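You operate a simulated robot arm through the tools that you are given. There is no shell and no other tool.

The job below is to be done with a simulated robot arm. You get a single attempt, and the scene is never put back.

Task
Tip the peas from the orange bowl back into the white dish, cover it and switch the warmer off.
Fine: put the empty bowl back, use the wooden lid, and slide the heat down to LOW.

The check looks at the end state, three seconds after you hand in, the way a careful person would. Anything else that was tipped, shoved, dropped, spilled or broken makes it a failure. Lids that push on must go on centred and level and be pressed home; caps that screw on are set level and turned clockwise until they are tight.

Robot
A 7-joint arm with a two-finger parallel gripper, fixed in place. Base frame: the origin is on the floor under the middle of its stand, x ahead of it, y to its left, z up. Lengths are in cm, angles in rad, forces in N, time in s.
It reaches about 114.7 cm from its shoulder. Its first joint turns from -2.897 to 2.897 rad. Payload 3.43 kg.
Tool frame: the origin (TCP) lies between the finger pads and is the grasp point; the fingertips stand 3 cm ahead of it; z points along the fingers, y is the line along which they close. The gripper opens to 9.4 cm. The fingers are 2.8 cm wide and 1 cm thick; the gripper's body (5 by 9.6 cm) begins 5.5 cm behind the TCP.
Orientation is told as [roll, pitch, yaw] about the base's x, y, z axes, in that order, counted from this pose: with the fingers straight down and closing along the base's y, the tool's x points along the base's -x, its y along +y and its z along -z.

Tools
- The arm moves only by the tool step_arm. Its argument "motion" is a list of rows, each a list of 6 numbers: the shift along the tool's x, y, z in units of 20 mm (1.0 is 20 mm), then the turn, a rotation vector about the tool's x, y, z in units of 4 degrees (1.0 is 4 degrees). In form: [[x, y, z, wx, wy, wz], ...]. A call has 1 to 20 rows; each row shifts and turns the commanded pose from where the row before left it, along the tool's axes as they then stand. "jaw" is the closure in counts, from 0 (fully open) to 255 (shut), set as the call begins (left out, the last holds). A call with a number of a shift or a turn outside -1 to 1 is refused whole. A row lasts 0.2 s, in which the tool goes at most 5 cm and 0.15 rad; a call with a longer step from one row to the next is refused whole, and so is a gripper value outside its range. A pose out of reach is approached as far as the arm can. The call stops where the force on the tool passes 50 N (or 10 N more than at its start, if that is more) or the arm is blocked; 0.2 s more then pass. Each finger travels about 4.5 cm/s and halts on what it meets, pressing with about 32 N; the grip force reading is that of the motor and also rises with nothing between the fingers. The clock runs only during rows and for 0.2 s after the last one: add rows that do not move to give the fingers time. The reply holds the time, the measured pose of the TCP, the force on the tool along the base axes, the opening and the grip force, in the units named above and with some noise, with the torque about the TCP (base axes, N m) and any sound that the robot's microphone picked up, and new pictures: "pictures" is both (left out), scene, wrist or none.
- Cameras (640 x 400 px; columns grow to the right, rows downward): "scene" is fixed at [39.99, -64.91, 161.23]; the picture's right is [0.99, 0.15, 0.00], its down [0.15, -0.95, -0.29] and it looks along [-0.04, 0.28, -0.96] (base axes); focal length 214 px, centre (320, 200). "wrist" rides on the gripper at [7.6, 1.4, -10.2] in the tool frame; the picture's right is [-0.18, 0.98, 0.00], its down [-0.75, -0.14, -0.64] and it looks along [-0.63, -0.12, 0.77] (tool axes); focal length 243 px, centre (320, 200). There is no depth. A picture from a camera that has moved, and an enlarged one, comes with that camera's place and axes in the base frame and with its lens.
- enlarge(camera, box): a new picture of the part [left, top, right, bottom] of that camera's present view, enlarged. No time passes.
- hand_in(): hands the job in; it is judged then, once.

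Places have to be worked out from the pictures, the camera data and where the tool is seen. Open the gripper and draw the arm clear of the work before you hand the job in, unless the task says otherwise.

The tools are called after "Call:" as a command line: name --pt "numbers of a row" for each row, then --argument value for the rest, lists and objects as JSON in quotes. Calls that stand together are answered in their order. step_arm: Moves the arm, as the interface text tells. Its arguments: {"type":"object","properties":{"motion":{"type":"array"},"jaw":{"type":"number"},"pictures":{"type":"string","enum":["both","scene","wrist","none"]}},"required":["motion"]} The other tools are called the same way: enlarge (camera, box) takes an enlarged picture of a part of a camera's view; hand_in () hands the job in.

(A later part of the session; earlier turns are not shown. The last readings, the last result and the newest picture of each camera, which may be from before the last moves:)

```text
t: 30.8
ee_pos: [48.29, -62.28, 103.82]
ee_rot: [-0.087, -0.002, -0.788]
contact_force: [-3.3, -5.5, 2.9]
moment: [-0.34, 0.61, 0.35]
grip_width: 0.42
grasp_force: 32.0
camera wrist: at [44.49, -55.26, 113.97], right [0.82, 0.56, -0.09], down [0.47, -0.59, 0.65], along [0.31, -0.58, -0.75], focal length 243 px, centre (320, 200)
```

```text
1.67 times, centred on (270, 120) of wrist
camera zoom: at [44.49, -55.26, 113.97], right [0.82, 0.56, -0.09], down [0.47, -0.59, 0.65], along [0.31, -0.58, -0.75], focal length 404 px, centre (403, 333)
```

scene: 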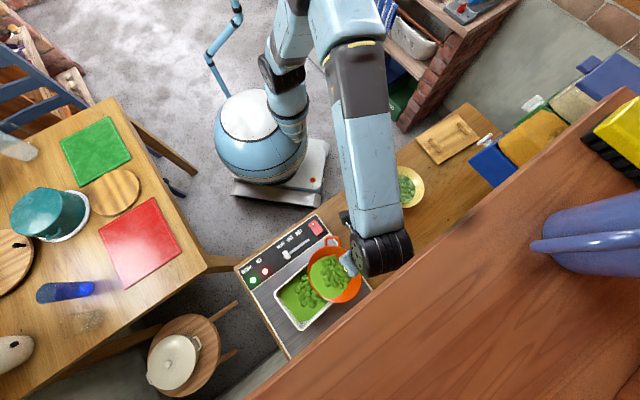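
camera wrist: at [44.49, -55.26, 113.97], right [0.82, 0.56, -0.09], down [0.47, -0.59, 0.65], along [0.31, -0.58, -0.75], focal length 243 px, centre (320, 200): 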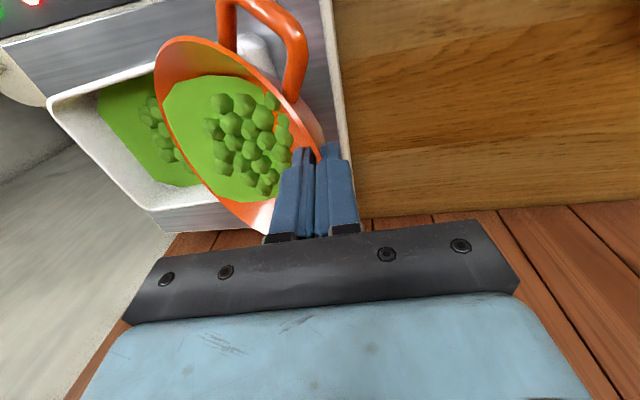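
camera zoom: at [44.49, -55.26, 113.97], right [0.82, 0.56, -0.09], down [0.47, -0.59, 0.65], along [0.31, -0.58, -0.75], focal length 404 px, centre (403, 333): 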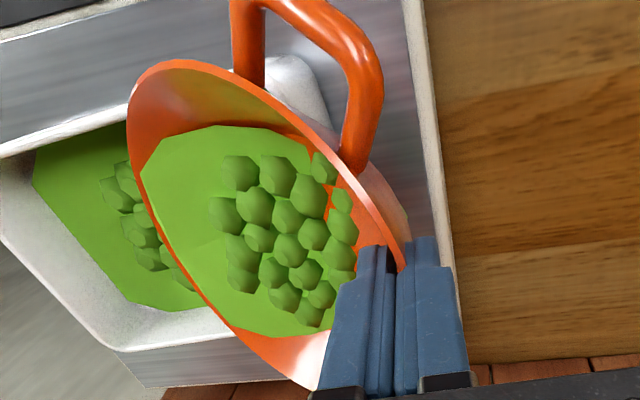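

The force reading shows the bowl's underside just touched the dish rim, so the rim is higher (about 95.5) than I'd judged. I'll raise 3 cm straight away and re-check.

Call:
step_arm --pt "0 -0.044 -0.498 0 0 0" --pt "0 -0.044 -0.498 0 0 0" --pt "0 -0.044 -0.498 0 0 0" --pt "0 0 0 0 0 0"

Call:
enlarge --camera "scene" --box '[240, 190, 400, 350]'

Call:
enlarge --camera "wrist" --box '[0, 0, 420, 240]'

```text
t: 31.8
ee_pos: [48.34, -62.28, 106.78]
ee_rot: [-0.087, 0.0, -0.787]
contact_force: [0.7, -0.5, -4.4]
moment: [0.12, -0.13, -0.04]
grip_width: 0.42
grasp_force: 32.6
camera wrist: at [44.53, -55.19, 116.98], right [0.82, 0.56, -0.09], down [0.47, -0.59, 0.65], along [0.31, -0.58, -0.75], focal length 243 px, centre (320, 200)
```

scene: 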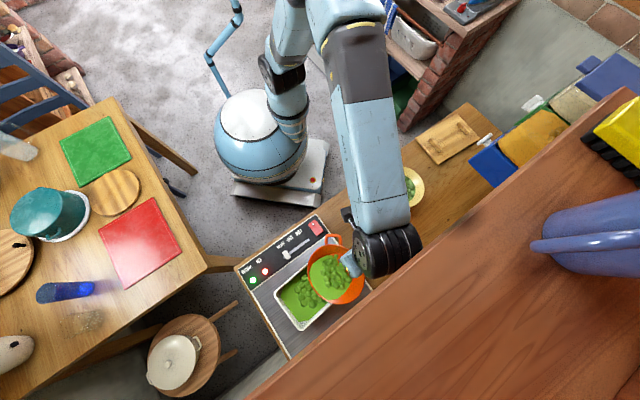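
wrist: 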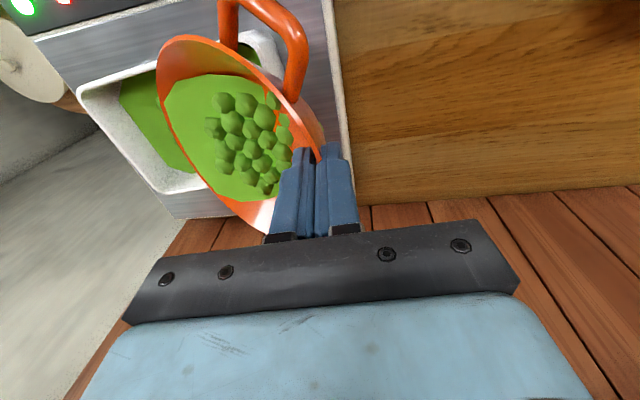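

```text
2.50 times, centred on (320, 270) of scene
camera zoom: at [39.99, -64.91, 161.23], right [0.99, 0.15, 0.0], down [0.15, -0.95, -0.29], along [-0.04, 0.28, -0.96], focal length 536 px, centre (320, 25)
```

zoom: 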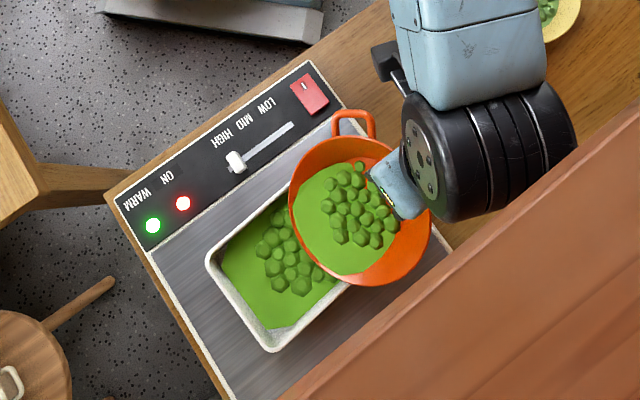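

```text
1.52 times, centred on (210, 120) of wrist
camera zoom: at [44.53, -55.19, 116.98], right [0.82, 0.56, -0.09], down [0.47, -0.59, 0.65], along [0.31, -0.58, -0.75], focal length 370 px, centre (488, 322)
```

zoom: 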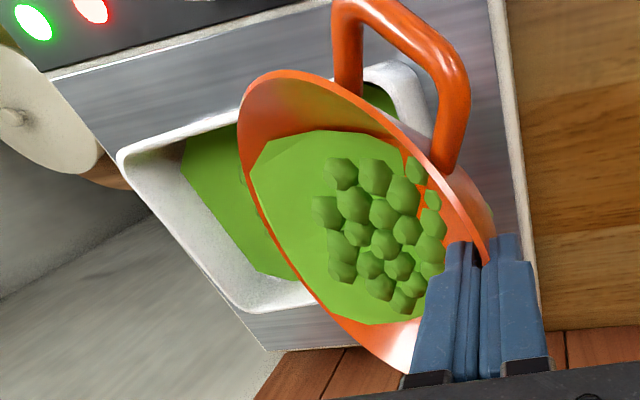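

Contact cleared (-4.4 N is just the bowl's weight) and the dish hasn't moved. Its rim is level at z≈95.7, and the lip is centred over it at z≈98.3. I'll continue tilting slowly about the lip.

Call:
step_arm --pt "0 -0.174 -0.203 -0.5 0 0" --pt "0 -0.174 -0.203 -0.5 0 0" --pt "0 -0.174 -0.203 -0.5 0 0" --pt "0 -0.174 -0.203 -0.5 0 0" --pt "0 0 0 0 0 0" --pt "0 0 0 0 0 0"

Call:
enlarge --camera "scene" --box '[240, 190, 400, 350]'

Call:
enlarge --camera "wrist" --box '[0, 0, 420, 240]'

```text
t: 33.2
ee_pos: [47.57, -63.18, 108.67]
ee_rot: [0.051, -0.001, -0.788]
contact_force: [-0.1, -0.7, -3.9]
moment: [0.11, -0.12, 0.02]
grip_width: 0.37
grasp_force: 31.7
camera wrist: at [42.72, -57.13, 118.9], right [0.82, 0.56, 0.05], down [0.41, -0.66, 0.63], along [0.39, -0.5, -0.77], focal length 243 px, centre (320, 200)
```

scene: 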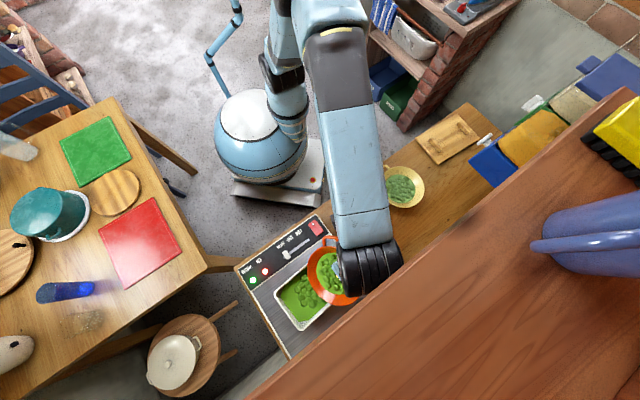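
wrist: 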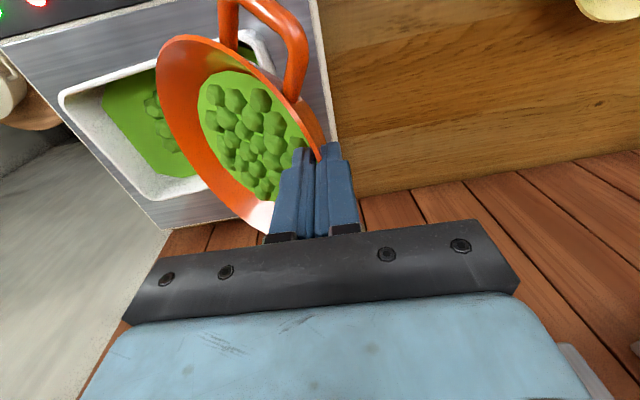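

```text
2.50 times, centred on (320, 270) of scene
camera zoom: at [39.99, -64.91, 161.23], right [0.99, 0.15, 0.0], down [0.15, -0.95, -0.29], along [-0.04, 0.28, -0.96], focal length 536 px, centre (320, 25)
```

zoom: 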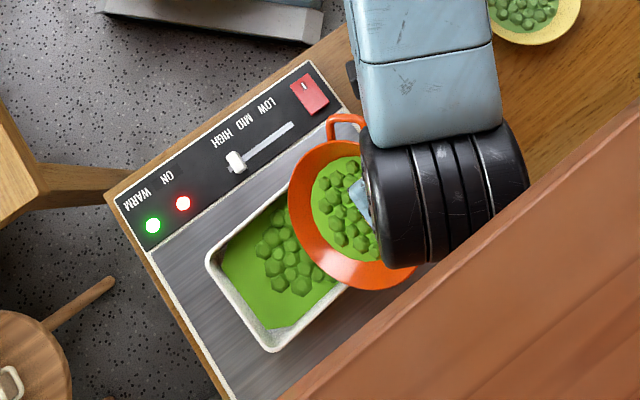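

```text
1.52 times, centred on (210, 120) of wrist
camera zoom: at [42.72, -57.13, 118.9], right [0.82, 0.56, 0.05], down [0.41, -0.66, 0.63], along [0.39, -0.5, -0.77], focal length 370 px, centre (488, 322)
```

zoom: 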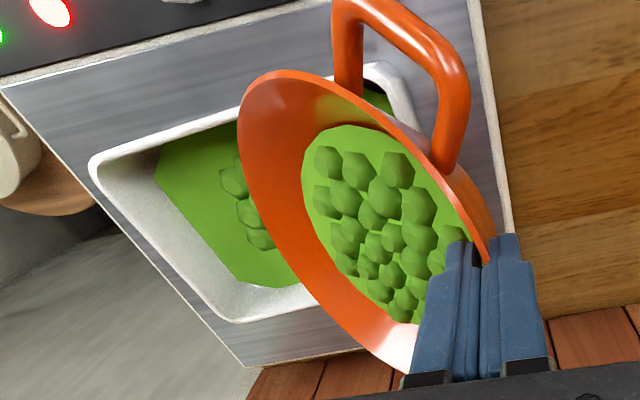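

The level in the bowl has dropped away from the lip, so some has likely run into the dish; no spill is visible. I'll keep tilting slowly.

Call:
step_arm --pt "0 -0.174 -0.203 -0.5 0 0" --pt "0 -0.174 -0.203 -0.5 0 0" --pt "0 -0.174 -0.203 -0.5 0 0" --pt "0 -0.174 -0.203 -0.5 0 0" --pt "0 0 0 0 0 0" --pt "0 0 0 0 0 0"

Call:
enlarge --camera "scene" --box '[240, 190, 400, 350]'

Call:
enlarge --camera "wrist" --box '[0, 0, 420, 240]'

```text
t: 34.6
ee_pos: [46.27, -64.41, 110.15]
ee_rot: [0.193, 0.0, -0.788]
contact_force: [-0.5, 0.3, -3.6]
moment: [0.09, -0.1, 0.0]
grip_width: 0.38
grasp_force: 31.9
camera wrist: at [40.5, -59.37, 120.39], right [0.81, 0.55, 0.19], down [0.35, -0.72, 0.6], along [0.47, -0.43, -0.78], focal length 243 px, centre (320, 200)
```

scene: 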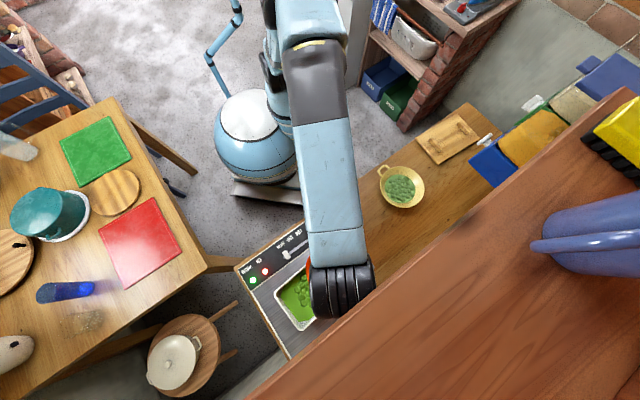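
wrist: 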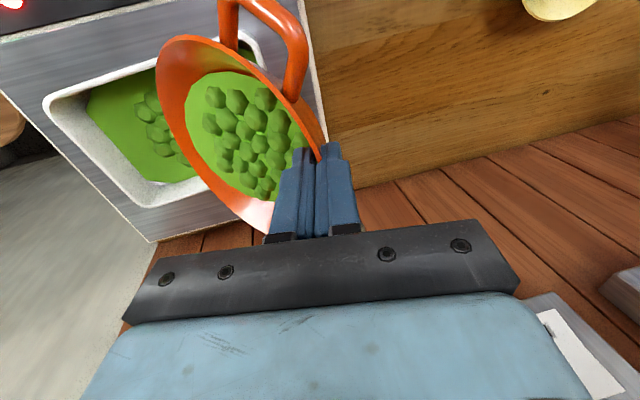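

```text
2.50 times, centred on (320, 270) of scene
camera zoom: at [39.99, -64.91, 161.23], right [0.99, 0.15, 0.0], down [0.15, -0.95, -0.29], along [-0.04, 0.28, -0.96], focal length 536 px, centre (320, 25)
```

zoom: 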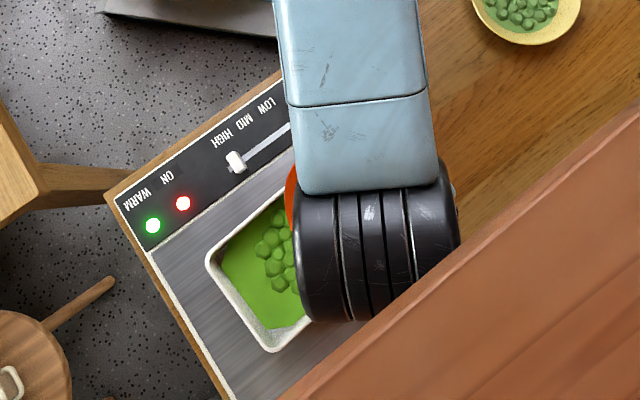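

```text
1.52 times, centred on (210, 120) of wrist
camera zoom: at [40.5, -59.37, 120.39], right [0.81, 0.55, 0.19], down [0.35, -0.72, 0.6], along [0.47, -0.43, -0.78], focal length 370 px, centre (488, 322)
```

zoom: 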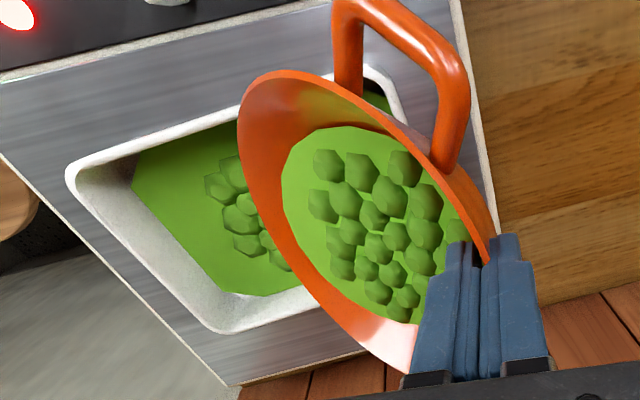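

The weight on the tool is falling (4.4→3.6 N), so the contents are flowing into the dish. I want to check the wrist's clearance to the overhead shelf before continuing.

Call:
enlarge --camera "scene" --box '[270, 230, 410, 340]'

```text
3.64 times, centred on (340, 285) of scene
camera zoom: at [39.99, -64.91, 161.23], right [0.99, 0.15, 0.0], down [0.15, -0.95, -0.29], along [-0.04, 0.28, -0.96], focal length 780 px, centre (247, -109)
```

zoom: 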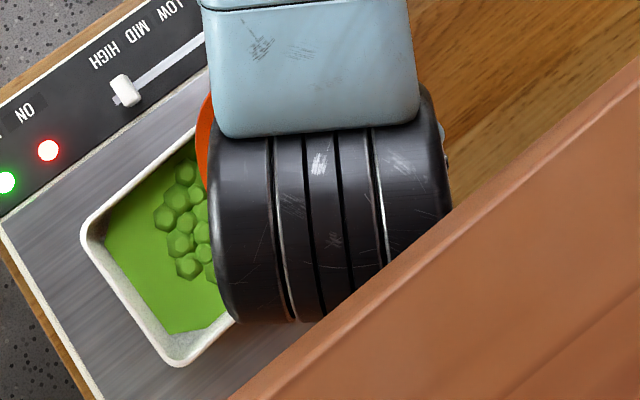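

The wrist joint is partly hidden under the shelf edge, and nothing has blocked it so far. I'll drift 1.6 cm back toward the robot, with the lip still well inside the dish, and keep tilting.

Call:
step_arm --pt "0.2 -0.174 -0.203 -0.5 0 0" --pt "0.2 -0.174 -0.203 -0.5 0 0" --pt "0.2 -0.174 -0.203 -0.5 0 0" --pt "0.2 -0.174 -0.203 -0.5 0 0" --pt "0 0 0 0 0 0" --pt "0 0 0 0 0 0"

Call:
enlarge --camera "scene" --box '[240, 190, 400, 350]'

Call:
enlarge --camera "wrist" --box '[0, 0, 420, 240]'

```text
t: 36.0
ee_pos: [43.81, -64.43, 111.27]
ee_rot: [0.33, -0.001, -0.788]
contact_force: [0.0, 0.2, -2.8]
moment: [0.07, -0.03, -0.02]
grip_width: 0.41
grasp_force: 31.7
camera wrist: at [37.07, -60.47, 121.45], right [0.79, 0.53, 0.32], down [0.29, -0.78, 0.56], along [0.54, -0.35, -0.76], focal length 243 px, centre (320, 200)
```

scene: 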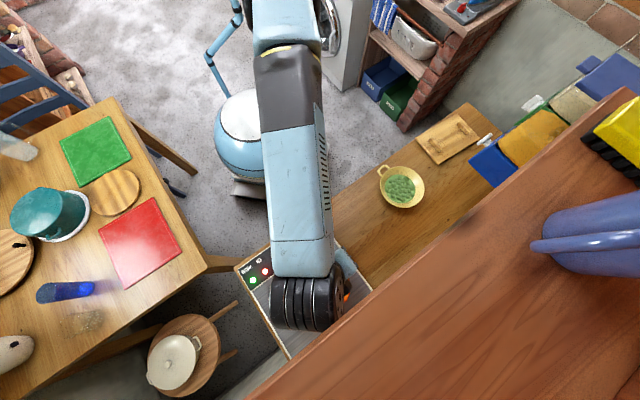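
wrist: 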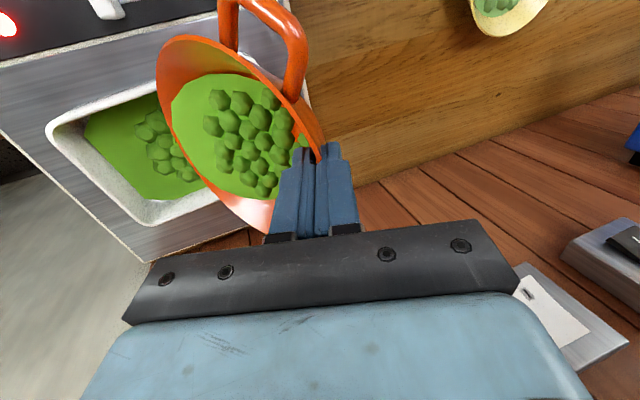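

```text
2.50 times, centred on (320, 270) of scene
camera zoom: at [39.99, -64.91, 161.23], right [0.99, 0.15, 0.0], down [0.15, -0.95, -0.29], along [-0.04, 0.28, -0.96], focal length 536 px, centre (320, 25)
```

zoom: 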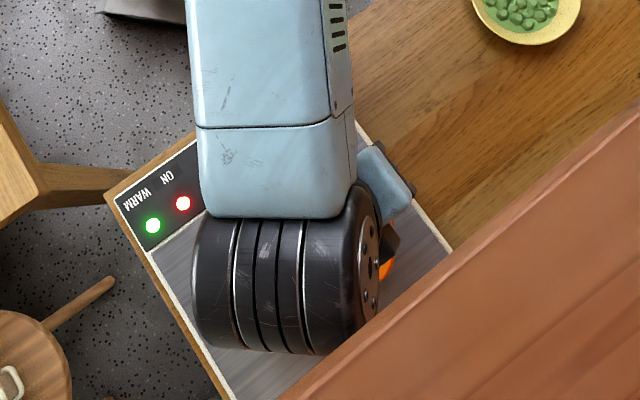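

```text
1.52 times, centred on (210, 120) of wrist
camera zoom: at [37.07, -60.47, 121.45], right [0.79, 0.53, 0.32], down [0.29, -0.78, 0.56], along [0.54, -0.35, -0.76], focal length 370 px, centre (488, 322)
```

zoom: 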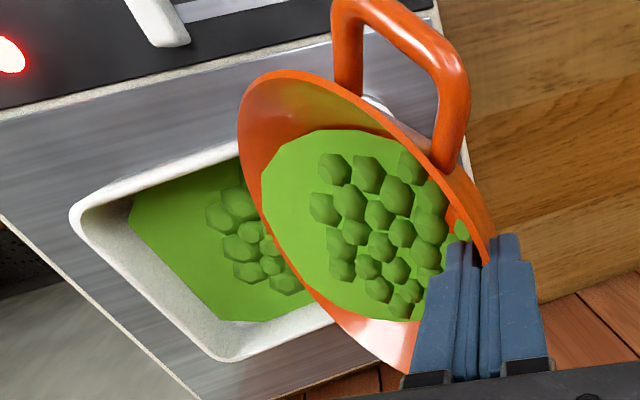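

Weight is down to 2.8 N with the lip still at (d 76.5, c −22.8, z 98.3), inside the dish. Continuing.

Call:
step_arm --pt "0 -0.174 -0.203 -0.5 0 0" --pt "0 -0.174 -0.203 -0.5 0 0" --pt "0 -0.174 -0.203 -0.5 0 0" --pt "0 -0.174 -0.203 -0.5 0 0" --pt "0 0 0 0 0 0" --pt "0 0 0 0 0 0" --pictures "wrist"

Call:
enlarge --camera "wrist" --box '[0, 0, 420, 240]'

```text
t: 37.4
ee_pos: [42.46, -65.8, 112.31]
ee_rot: [0.471, 0.0, -0.787]
contact_force: [0.9, -0.1, -3.7]
moment: [0.05, 0.0, 0.0]
grip_width: 0.39
grasp_force: 32.2
camera wrist: at [34.72, -62.83, 122.06], right [0.75, 0.49, 0.45], down [0.24, -0.83, 0.51], along [0.62, -0.28, -0.74], focal length 243 px, centre (320, 200)
```

wrist: 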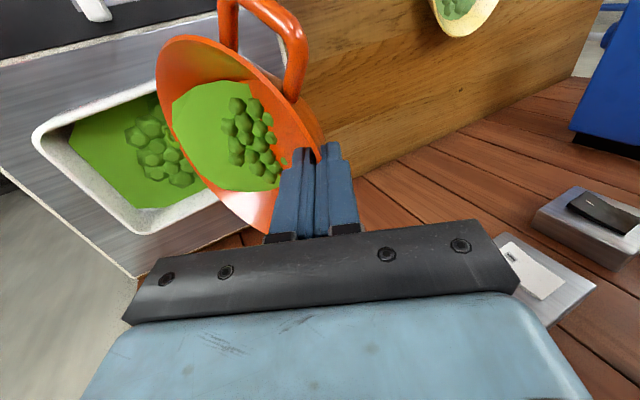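

```text
1.52 times, centred on (210, 120) of wrist
camera zoom: at [34.72, -62.83, 122.06], right [0.75, 0.49, 0.45], down [0.24, -0.83, 0.51], along [0.62, -0.28, -0.74], focal length 370 px, centre (488, 322)
```

zoom: 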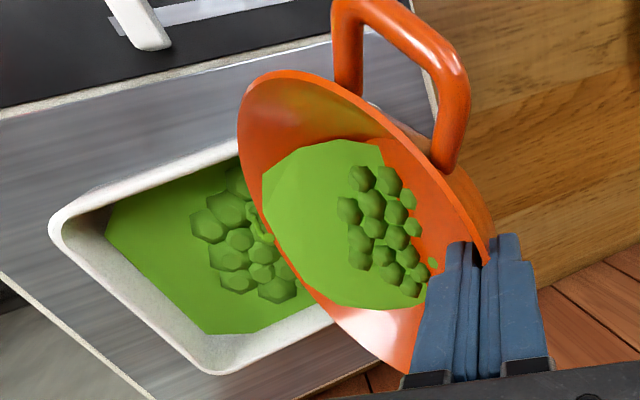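

Peas are visibly transferring; the dish shows more and the bowl fewer. Continuing the tilt.

Call:
step_arm --pt "0 -0.174 -0.203 -0.5 0 0" --pt "0 -0.174 -0.203 -0.5 0 0" --pt "0 -0.174 -0.203 -0.5 0 0" --pt "0 -0.174 -0.203 -0.5 0 0" --pt "0 0 0 0 0 0" --pt "0 0 0 0 0 0"

Call:
enlarge --camera "wrist" --box '[0, 0, 420, 240]'

```text
t: 38.8
ee_pos: [41.1, -67.24, 112.94]
ee_rot: [0.612, 0.0, -0.787]
contact_force: [-0.3, 0.0, -3.6]
moment: [-0.02, -0.01, -0.03]
grip_width: 0.36
grasp_force: 32.0
camera wrist: at [32.44, -65.11, 122.17], right [0.7, 0.44, 0.56], down [0.19, -0.88, 0.44], along [0.69, -0.2, -0.7], focal length 243 px, centre (320, 200)
```

scene: 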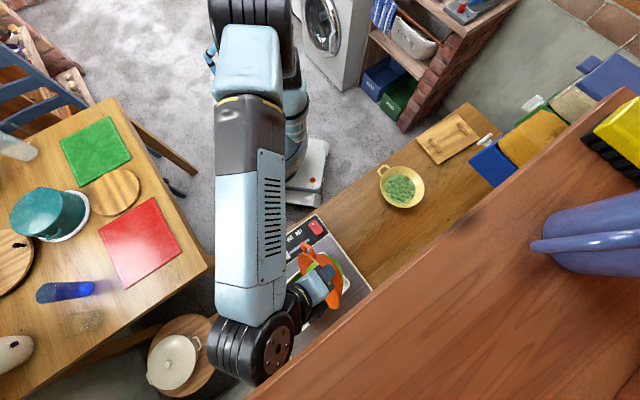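
wrist: 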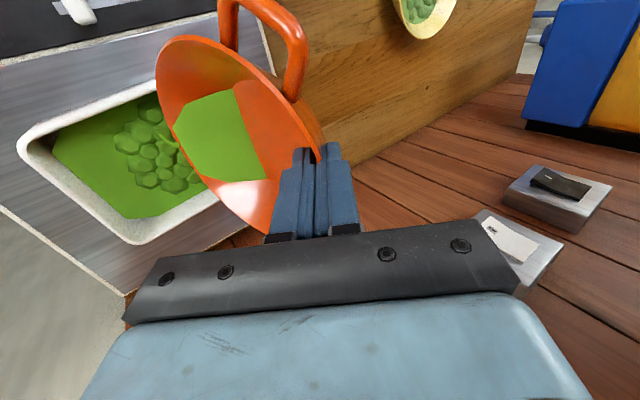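

```text
1.52 times, centred on (210, 120) of wrist
camera zoom: at [32.44, -65.11, 122.17], right [0.7, 0.44, 0.56], down [0.19, -0.88, 0.44], along [0.69, -0.2, -0.7], focal length 370 px, centre (488, 322)
```

zoom: 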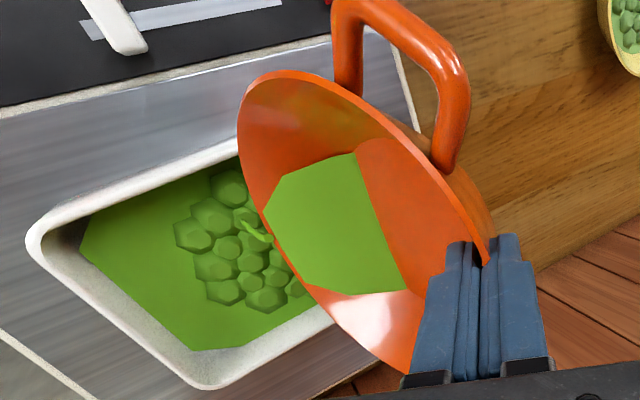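

About two-thirds has poured and the stream is landing inside the dish. Continuing to tip.

Call:
step_arm --pt "0 -0.174 -0.203 -0.5 0 0" --pt "0 -0.174 -0.203 -0.5 0 0" --pt "0 -0.174 -0.203 -0.5 0 0" --pt "0 -0.174 -0.203 -0.5 0 0" --pt "0 0 0 0 0 0" --pt "0 0 0 0 0 0"

Call:
enlarge --camera "wrist" --box '[0, 0, 420, 240]'

```text
t: 40.2
ee_pos: [39.7, -68.67, 113.44]
ee_rot: [0.75, 0.0, -0.787]
contact_force: [0.6, -0.7, -2.9]
moment: [-0.01, 0.0, -0.01]
grip_width: 0.39
grasp_force: 31.9
camera wrist: at [30.05, -67.48, 121.89], right [0.64, 0.38, 0.67], down [0.15, -0.92, 0.37], along [0.75, -0.14, -0.64], focal length 243 px, centre (320, 200)
```

scene: 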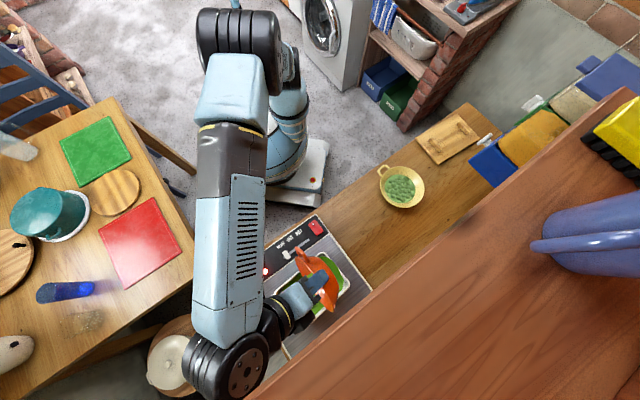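
wrist: 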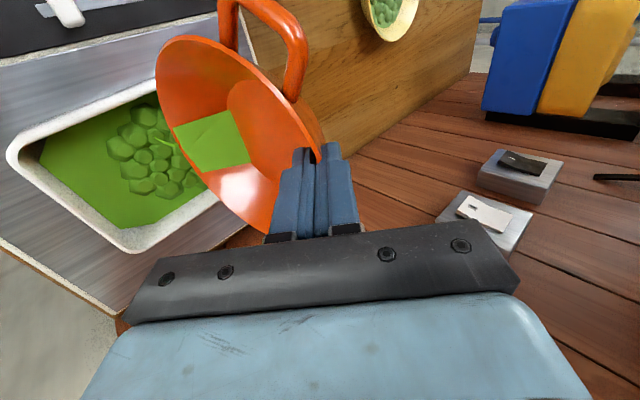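

```text
1.52 times, centred on (210, 120) of wrist
camera zoom: at [30.05, -67.48, 121.89], right [0.64, 0.38, 0.67], down [0.15, -0.92, 0.37], along [0.75, -0.14, -0.64], focal length 370 px, centre (488, 322)
```

zoom: 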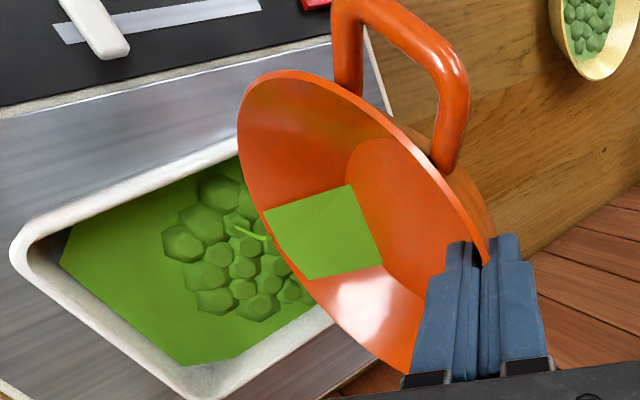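

Nearly empty; a small remainder is still flowing out. I'll continue to about 96° and wait.

Call:
step_arm --pt "0 -0.174 -0.203 -0.5 0 0" --pt "0 -0.174 -0.203 -0.5 0 0" --pt "0 -0.174 -0.203 -0.5 0 0" --pt "0 -0.174 -0.203 -0.5 0 0" --pt "0 0 0 0 0 0" --pt "0 0 0 0 0 0" --pt "0 -0.174 -0.203 -0.5 0 0" --pt "0 -0.174 -0.203 -0.5 0 0" --pt "0 -0.174 -0.203 -0.5 0 0" --pt "0 -0.174 -0.203 -0.5 0 0" --pt "0 0 0 0 0 0" --pt "0 0 0 0 0 0"

Call:
enlarge --camera "wrist" --box '[0, 0, 420, 240]'

```text
t: 42.8
ee_pos: [36.59, -71.73, 113.32]
ee_rot: [1.029, 0.001, -0.788]
contact_force: [0.2, -0.3, -2.7]
moment: [-0.11, 0.07, 0.0]
grip_width: 0.39
grasp_force: 31.2
camera wrist: at [25.45, -72.0, 119.91], right [0.49, 0.23, 0.84], down [0.09, -0.97, 0.21], along [0.87, -0.03, -0.5], focal length 243 px, centre (320, 200)
```

scene: 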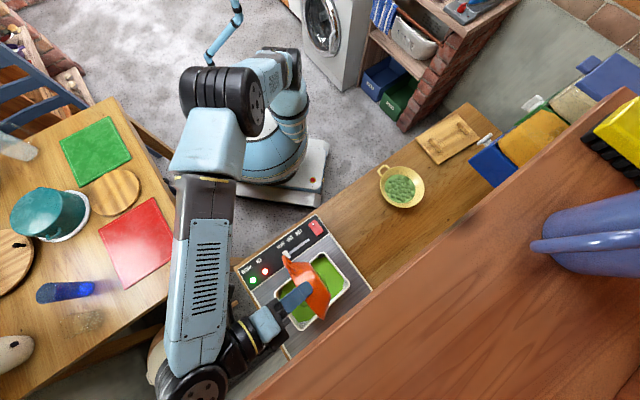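
wrist: 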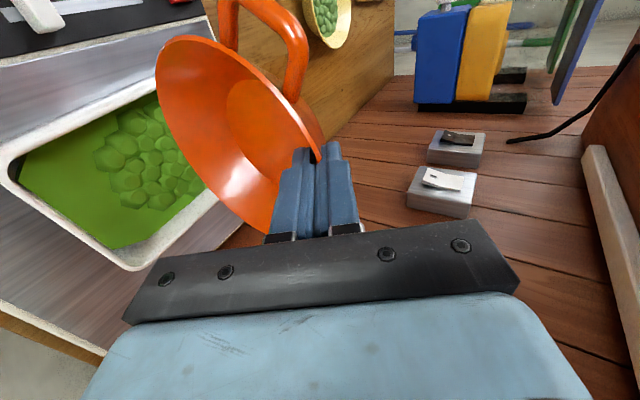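

```text
1.52 times, centred on (210, 120) of wrist
camera zoom: at [25.45, -72.0, 119.91], right [0.49, 0.23, 0.84], down [0.09, -0.97, 0.21], along [0.87, -0.03, -0.5], focal length 370 px, centre (488, 322)
```

zoom: 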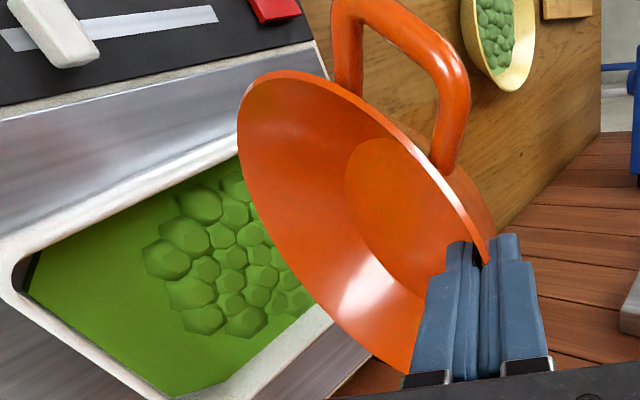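

The bowl is empty and the dish is filled with no spill visible. I'll raise 6 cm and tilt the bowl back upright about the lip.

Call:
step_arm --pt "0 0.643 -0.386 0 0 0" --pt "0 0.643 -0.386 0 0 0" --pt "0 0.643 -0.386 0 0 0" --pt "0 0.643 -0.386 0 0 0" --pt "0 0.319 0.4285 1 0 0" --pt "0 0.319 0.4285 1 0 0" --pt "0 0.319 0.4285 1 0 0" --pt "0 0.319 0.4285 1 0 0" --pt "0 0.319 0.4285 1 0 0" --pt "0 0.319 0.4285 1 0 0" --pt "0 0.319 0.4285 1 0 0" --pt "0 0.319 0.4285 1 0 0" --pt "0 0.319 0.4285 1 0 0" --pt "0 0.319 0.4285 1 0 0" --pt "0 0.319 0.4285 1 0 0" --pt "0 0.319 0.4285 1 0 0"

```text
t: 46.2
ee_pos: [44.18, -63.23, 116.21]
ee_rot: [0.192, -0.002, -0.794]
contact_force: [-0.7, -0.5, -2.9]
moment: [0.05, -0.08, 0.01]
grip_width: 0.41
grasp_force: 31.7
camera wrist: at [38.31, -58.32, 126.58], right [0.82, 0.55, 0.19], down [0.34, -0.72, 0.61], along [0.47, -0.43, -0.77], focal length 243 px, centre (320, 200)
```

scene: 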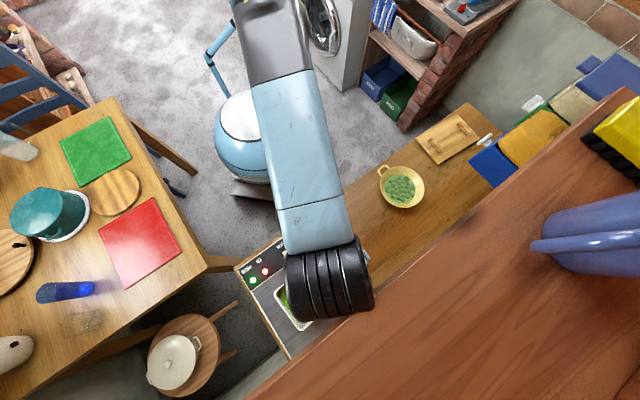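
wrist: 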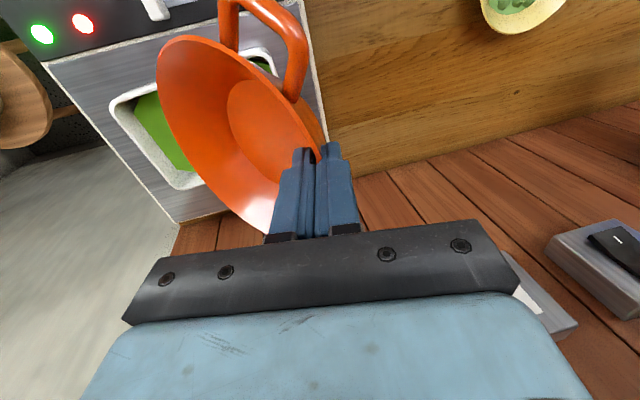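

Bowl is empty and returning upright. I'll finish the tilt-back while drifting toward the robot side.

Call:
step_arm --pt "0.2 0.319 0.4285 1 0 0" --pt "0.2 0.319 0.4285 1 0 0" --pt "0.2 0.319 0.4285 1 0 0" --pt "0.2 0.319 0.4285 1 0 0" --pt "0.2 0.319 0.4285 1 0 0" --pt "0.2 0.319 0.4285 1 0 0" --pt "0.2 0.319 0.4285 1 0 0" --pt "0.2 0.319 0.4285 1 0 0" --pt "0.2 0.319 0.4285 1 0 0" --pt "0.2 0.319 0.4285 1 0 0" --pt "0.2 0.319 0.4285 1 0 0" --pt "0.2 0.319 0.4285 1 0 0"

Call:
enlarge --camera "scene" --box '[230, 190, 400, 350]'

```text
t: 48.8
ee_pos: [45.49, -56.2, 104.62]
ee_rot: [-0.647, -0.001, -0.787]
contact_force: [0.4, -0.3, -3.3]
moment: [0.14, -0.17, 0.02]
grip_width: 0.4
grasp_force: 32.3
camera wrist: at [45.29, -45.49, 111.93], right [0.68, 0.42, -0.59], down [0.73, -0.34, 0.6], along [0.05, -0.84, -0.54], focal length 243 px, centre (320, 200)
```

scene: 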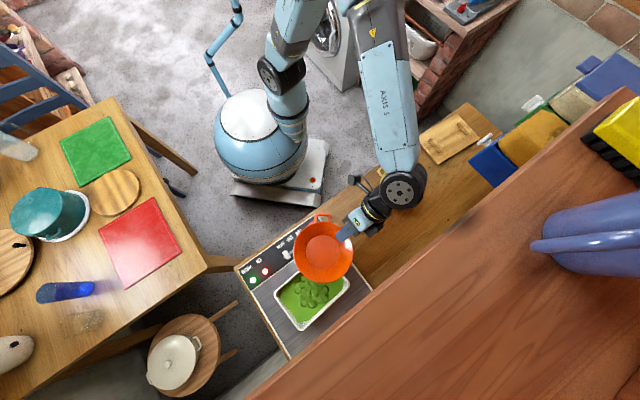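
wrist: 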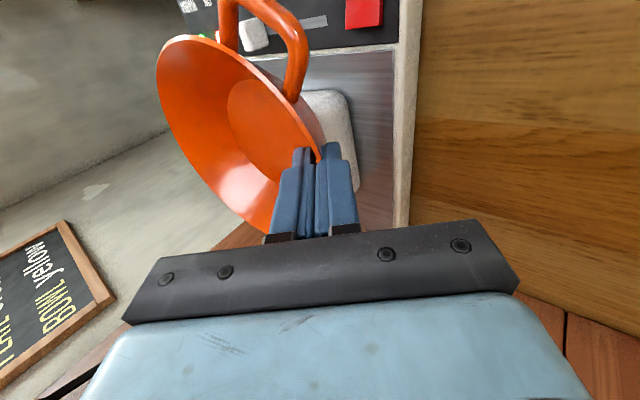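

```text
2.50 times, centred on (315, 270) of scene
camera zoom: at [39.99, -64.91, 161.23], right [0.99, 0.15, 0.0], down [0.15, -0.95, -0.29], along [-0.04, 0.28, -0.96], focal length 536 px, centre (332, 25)
```

zoom: 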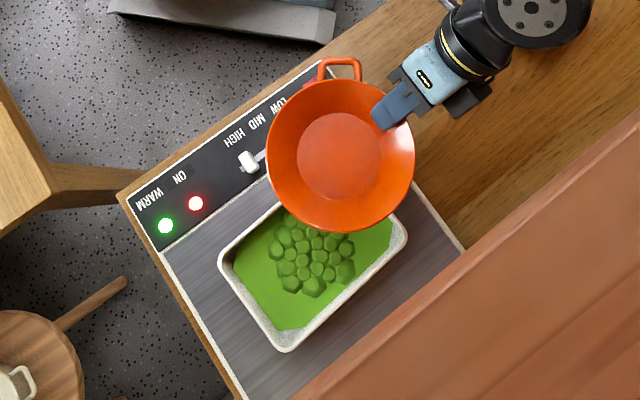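

Bowl is upright and empty, and the dish is intact with no spills. I'll carry the bowl back above its original spot and undo the yaw.

Call:
step_arm --pt "0.366 0.781 -0.38 0 0 0" --pt "0.366 0.781 -0.38 0 0 0" --pt "0.366 0.781 -0.38 0 0 0" --pt "0.366 0.781 -0.38 0 0 0" --pt "0.366 0.781 -0.38 0 0 0" --pt "0.366 0.781 -0.38 0 0 0" --pt "0.366 0.781 -0.38 0 0 0" --pt "0.366 0.781 -0.38 0 0 0" --pt "0.366 0.781 -0.38 0 0 0" --pt "0 0 0 0 -0.4515 -0.599" --pt "0 0 0 0 -0.4515 -0.599" --pt "0 0 0 0 -0.4515 -0.599" --pt "0 0 0 0 -0.4515 -0.599" --pt "0 0 0 0 -0.4515 -0.599" --pt "0 0 0 0 -0.4515 -0.599" --pt "0 0 0 0 -0.4515 -0.599" --pt "0 0 0 0 -0.4515 -0.599" --pt "0 0 0 0 -0.4515 -0.599" --pt "0 0 0 0 -0.4515 -0.599"

```text
t: 52.8
ee_pos: [51.71, -40.5, 101.79]
ee_rot: [-0.645, 0.001, -0.261]
contact_force: [0.3, -0.3, -3.2]
moment: [0.26, -0.06, -0.01]
grip_width: 0.41
grasp_force: 31.9
camera wrist: at [46.26, -31.46, 109.04], right [0.38, 0.71, -0.59], down [0.8, 0.07, 0.6], along [0.47, -0.7, -0.54], focal length 243 px, centre (320, 200)
```

scene: 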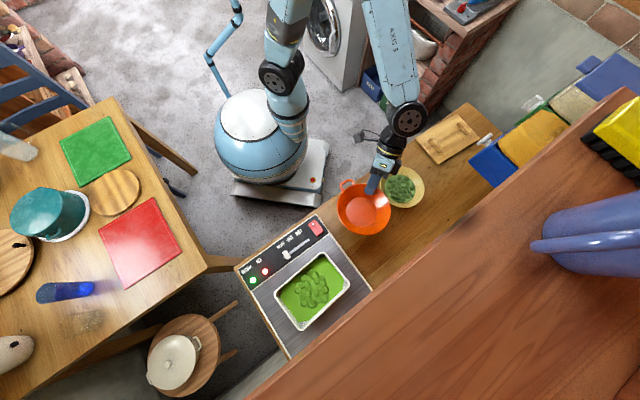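
wrist: 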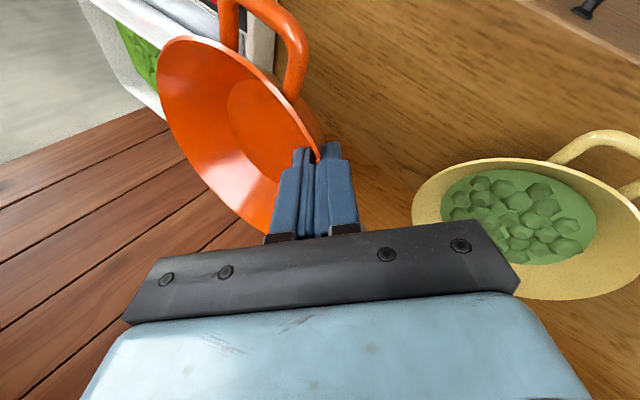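

Directly above the original spot, 11 cm up. I'll lower 10 cm, then feel for contact.

Call:
step_arm --pt "0 0.5 0.66 0 0 0" --pt "0 0.6 0.8 0 0 0" --pt "0 0.6 0.8 0 0 0" --pt "0 0.6 0.8 0 0 0" --pt "0 0.4 0.533 0 0 0" --pt "0 0.25 0.333 0 0 0" --pt "0 0 0 0 0 0" --pictures "none"

Call:
step_arm --pt "0 0.05 0.066 0 0 0" --pt "0 0.05 0.066 0 0 0" --pt "0 0.05 0.066 0 0 0" --pt "0 0 0 0 0 0"

```text
t: 54.4
ee_pos: [51.75, -40.48, 91.91]
ee_rot: [-0.647, 0.001, -0.26]
contact_force: [0.1, 0.2, -4.2]
moment: [0.23, -0.04, 0.0]
grip_width: 0.4
grasp_force: 31.6
```

```text
t: 55.4
ee_pos: [51.72, -40.42, 91.31]
ee_rot: [-0.646, 0.002, -0.263]
contact_force: [-0.7, 0.6, -3.4]
moment: [0.27, -0.07, 0.01]
grip_width: 0.39
grasp_force: 32.0
camera wrist: at [46.23, -31.45, 98.66], right [0.38, 0.71, -0.59], down [0.8, 0.07, 0.6], along [0.47, -0.7, -0.54], focal length 243 px, centre (320, 200)
```

scene: 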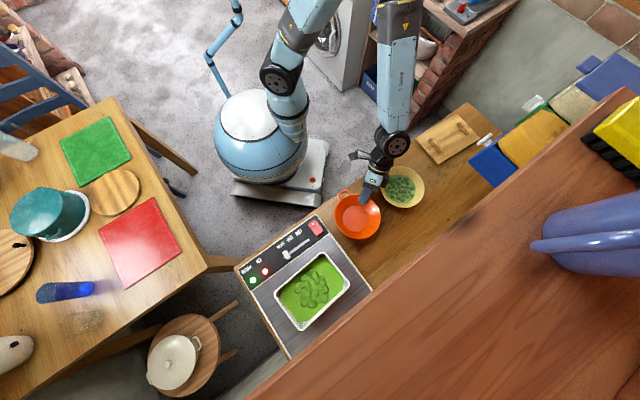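
wrist: 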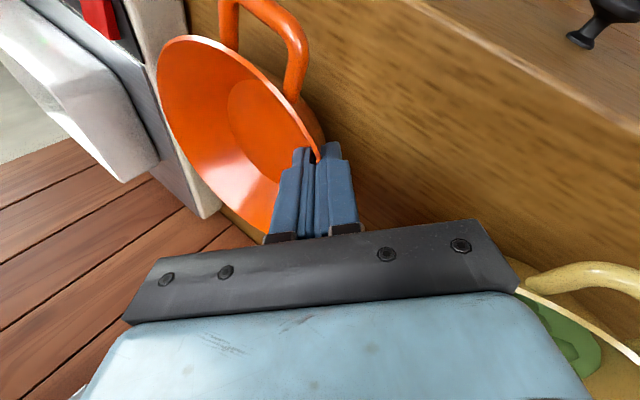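

Still hanging free at z=91.3. Lowering in 2 mm steps until it touches down.

Call:
step_arm --pt "0 0.06 0.08 0 0 0" --pt "0 0.06 0.08 0 0 0" --pt "0 0 0 0 0 0" --pictures "none"

```text
t: 56.2
ee_pos: [51.66, -40.45, 90.81]
ee_rot: [-0.645, 0.001, -0.262]
contact_force: [-0.9, 0.6, -3.4]
moment: [0.22, -0.06, 0.01]
grip_width: 0.41
grasp_force: 32.0
```

Call:
step_arm --pt "0 0.03 0.04 0 0 0" --pt "0 0.03 0.04 0 0 0" --pt "0 0 0 0 0 0" --pictures "none"

```text
t: 57.0
ee_pos: [51.56, -40.45, 90.74]
ee_rot: [-0.646, -0.001, -0.261]
contact_force: [-1.5, 3.1, 4.2]
moment: [0.16, 0.03, 0.0]
grip_width: 0.37
grasp_force: 32.3
```

Touchdown felt (+4.2 N). Opening the fingers to 3.5 cm and checking.

Call:
step_arm --pt "0 0 0 0 0 0" --pt "0 0 0 0 0 0" --pt "0 0 0 0 0 0" --jaw 160

Call:
enlarge --camera "scene" --box '[320, 150, 440, 250]'

```text
t: 57.8
ee_pos: [51.69, -40.59, 90.61]
ee_rot: [-0.645, -0.001, -0.26]
contact_force: [-0.7, 0.0, 0.0]
moment: [0.0, 0.0, 0.0]
grip_width: 3.47
grasp_force: 0.1
camera wrist: at [46.21, -31.48, 98.07], right [0.38, 0.71, -0.59], down [0.8, 0.07, 0.6], along [0.47, -0.7, -0.54], focal length 243 px, centre (320, 200)
```

scene: 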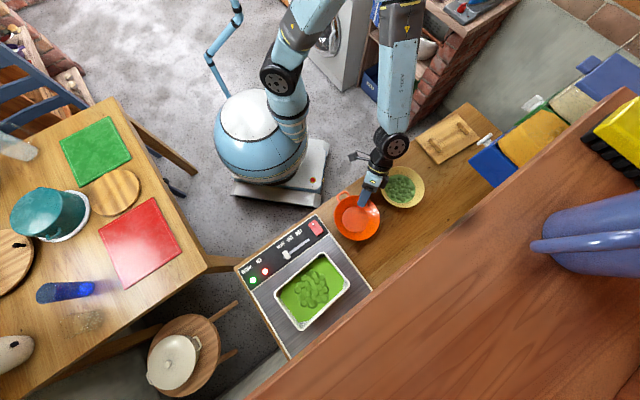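
wrist: 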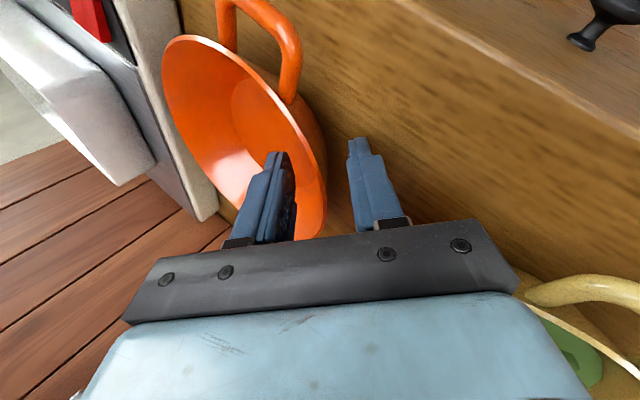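

```text
4.00 times, centred on (380, 200) of scene
camera zoom: at [39.99, -64.91, 161.23], right [0.99, 0.15, 0.0], down [0.15, -0.95, -0.29], along [-0.04, 0.28, -0.96], focal length 858 px, centre (80, 200)
```

zoom: 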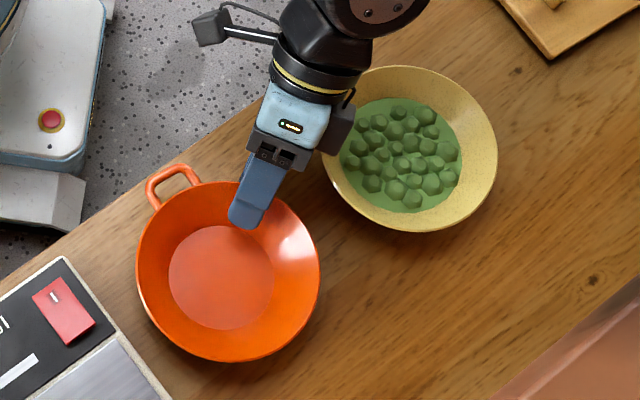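

The orange bowl is back on its spot, upright and empty. I'll retreat along the finger axis, straighten the tool and rise.

Call:
step_arm --pt "0 0 -0.6 0 0 0" --pt "0 0 -0.9 0 0 0" --pt "0 0 -1 0 0 0" --pt "0 0 -1 0 0 0" --pt "0 0 -1 0 0 0" --pt "0 0 -1 0 0 0" --pt "0 0 0 -0.925 0 0" --pt "0 0 0 -0.925 0 0" --pt "0 0 0 -0.925 0 0" --pt "0 0 0 -0.925 0 0" --pt "0 0 0 -0.925 0 0" --pt "0 0 0 -0.925 0 0" --pt "0 0 0 -0.925 0 0" --pt "0 0 0 -0.925 0 0" --pt "0 0 0 -0.925 0 0" --pt "0 0 0 -0.925 0 0" --pt "0 0 -1 0 0 0" --pt "0 0 -1 0 0 0"

Call:
enlarge --camera "scene" --box '[220, 180, 440, 360]'

```text
t: 61.6
ee_pos: [53.47, -34.29, 103.46]
ee_rot: [0.0, -0.001, -0.263]
contact_force: [0.1, -0.5, 0.6]
moment: [0.01, -0.01, -0.02]
grip_width: 3.53
grasp_force: 0.1
camera wrist: at [46.45, -30.88, 113.77], right [0.43, 0.9, 0.0], down [0.69, -0.33, 0.64], along [0.58, -0.28, -0.77], focal length 243 px, centre (320, 200)
```

scene: 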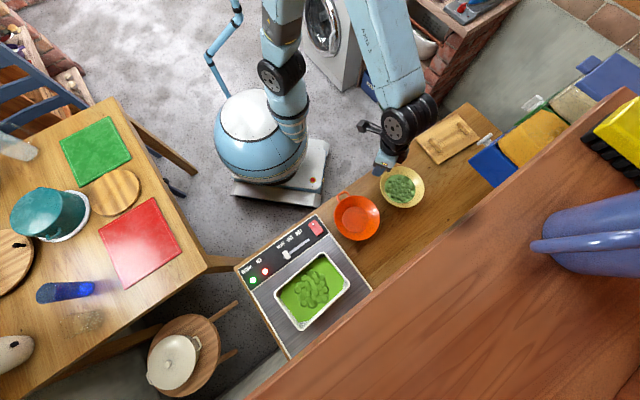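
wrist: 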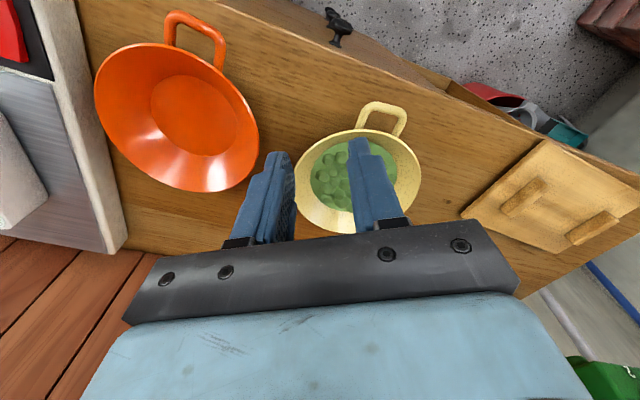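

```text
2.22 times, centred on (330, 270) of scene
camera zoom: at [39.99, -64.91, 161.23], right [0.99, 0.15, 0.0], down [0.15, -0.95, -0.29], along [-0.04, 0.28, -0.96], focal length 477 px, centre (298, 44)
```

zoom: 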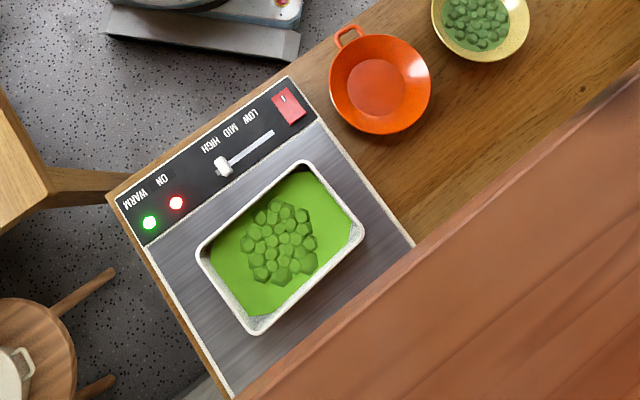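

No spills, and the dish is unmoved. Now I'll move over to the wooden lid, turning toward its axis, for a close look at its handles.

Call:
step_arm --pt "-0.692 0.938 -0.173 0 0 0" --pt "-0.692 0.938 -0.173 0 0 0" --pt "-0.692 0.938 -0.173 0 0 0" --pt "-0.692 0.938 -0.173 0 0 0" --pt "-0.692 0.938 -0.173 0 0 0" --pt "-0.692 0.938 -0.173 0 0 0" --pt "-0.692 0.938 -0.173 0 0 0" --pt "-0.692 0.938 -0.173 0 0 0" --pt "-0.692 0.938 -0.173 0 0 0" --pt "-0.692 0.938 -0.173 0 0 0" --pt "-0.692 0.938 -0.173 0 0 0" --pt "0 0 0 0 0 1" --pt "0 0 0 0 0 1" --pt "0 0 0 0 0 1" --pt "0 0 0 0 0 1" --pt "0 0 0 0 0 1" --pt "0 0 0 0 0 1" --pt "0 0 0 0 0 1" --pt "0 0 0 0 0 1" --pt "0 0 0 0 0 0.8"

Call:
enlarge --camera "scene" --box '[390, 80, 530, 200]'

```text
t: 65.8
ee_pos: [73.55, -18.15, 107.3]
ee_rot: [0.0, 0.0, -0.877]
contact_force: [0.7, -0.3, -0.1]
moment: [-0.03, 0.0, 0.02]
grip_width: 3.51
grasp_force: 0.0
camera wrist: at [69.67, -11.37, 117.62], right [0.87, 0.49, 0.0], down [0.37, -0.67, 0.64], along [0.31, -0.56, -0.77], focal length 243 px, centre (320, 200)
```

scene: 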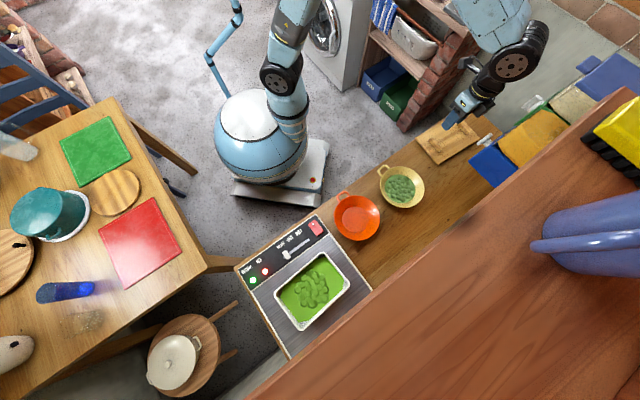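
wrist: 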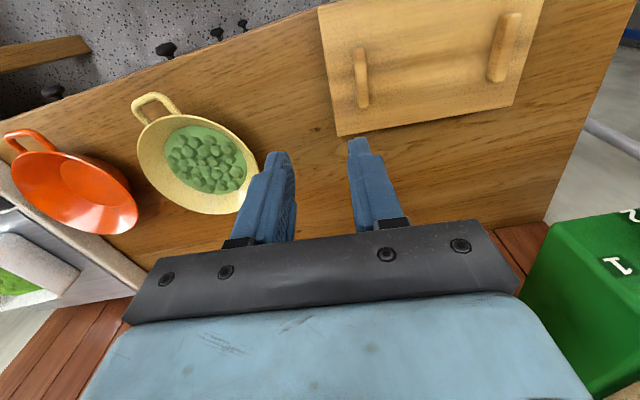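

```text
3.33 times, centred on (460, 140) of scene
camera zoom: at [39.99, -64.91, 161.23], right [0.99, 0.15, 0.0], down [0.15, -0.95, -0.29], along [-0.04, 0.28, -0.96], focal length 715 px, centre (-147, 400)
```

zoom: 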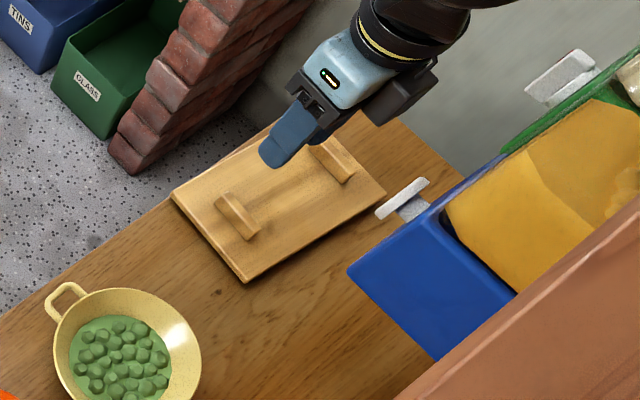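

The lid's two handle bars are visible; I'll zoom in for exact positions.

Call:
enlarge --camera "wrist" --box '[300, 0, 560, 160]'

```text
2.46 times, centred on (430, 80) of wrist
camera zoom: at [69.67, -11.37, 117.62], right [0.87, 0.49, 0.0], down [0.37, -0.67, 0.64], along [0.31, -0.56, -0.77], focal length 597 px, centre (49, 495)
```

zoom: 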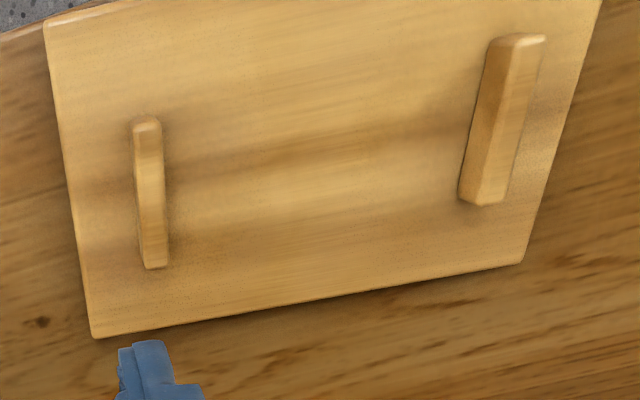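

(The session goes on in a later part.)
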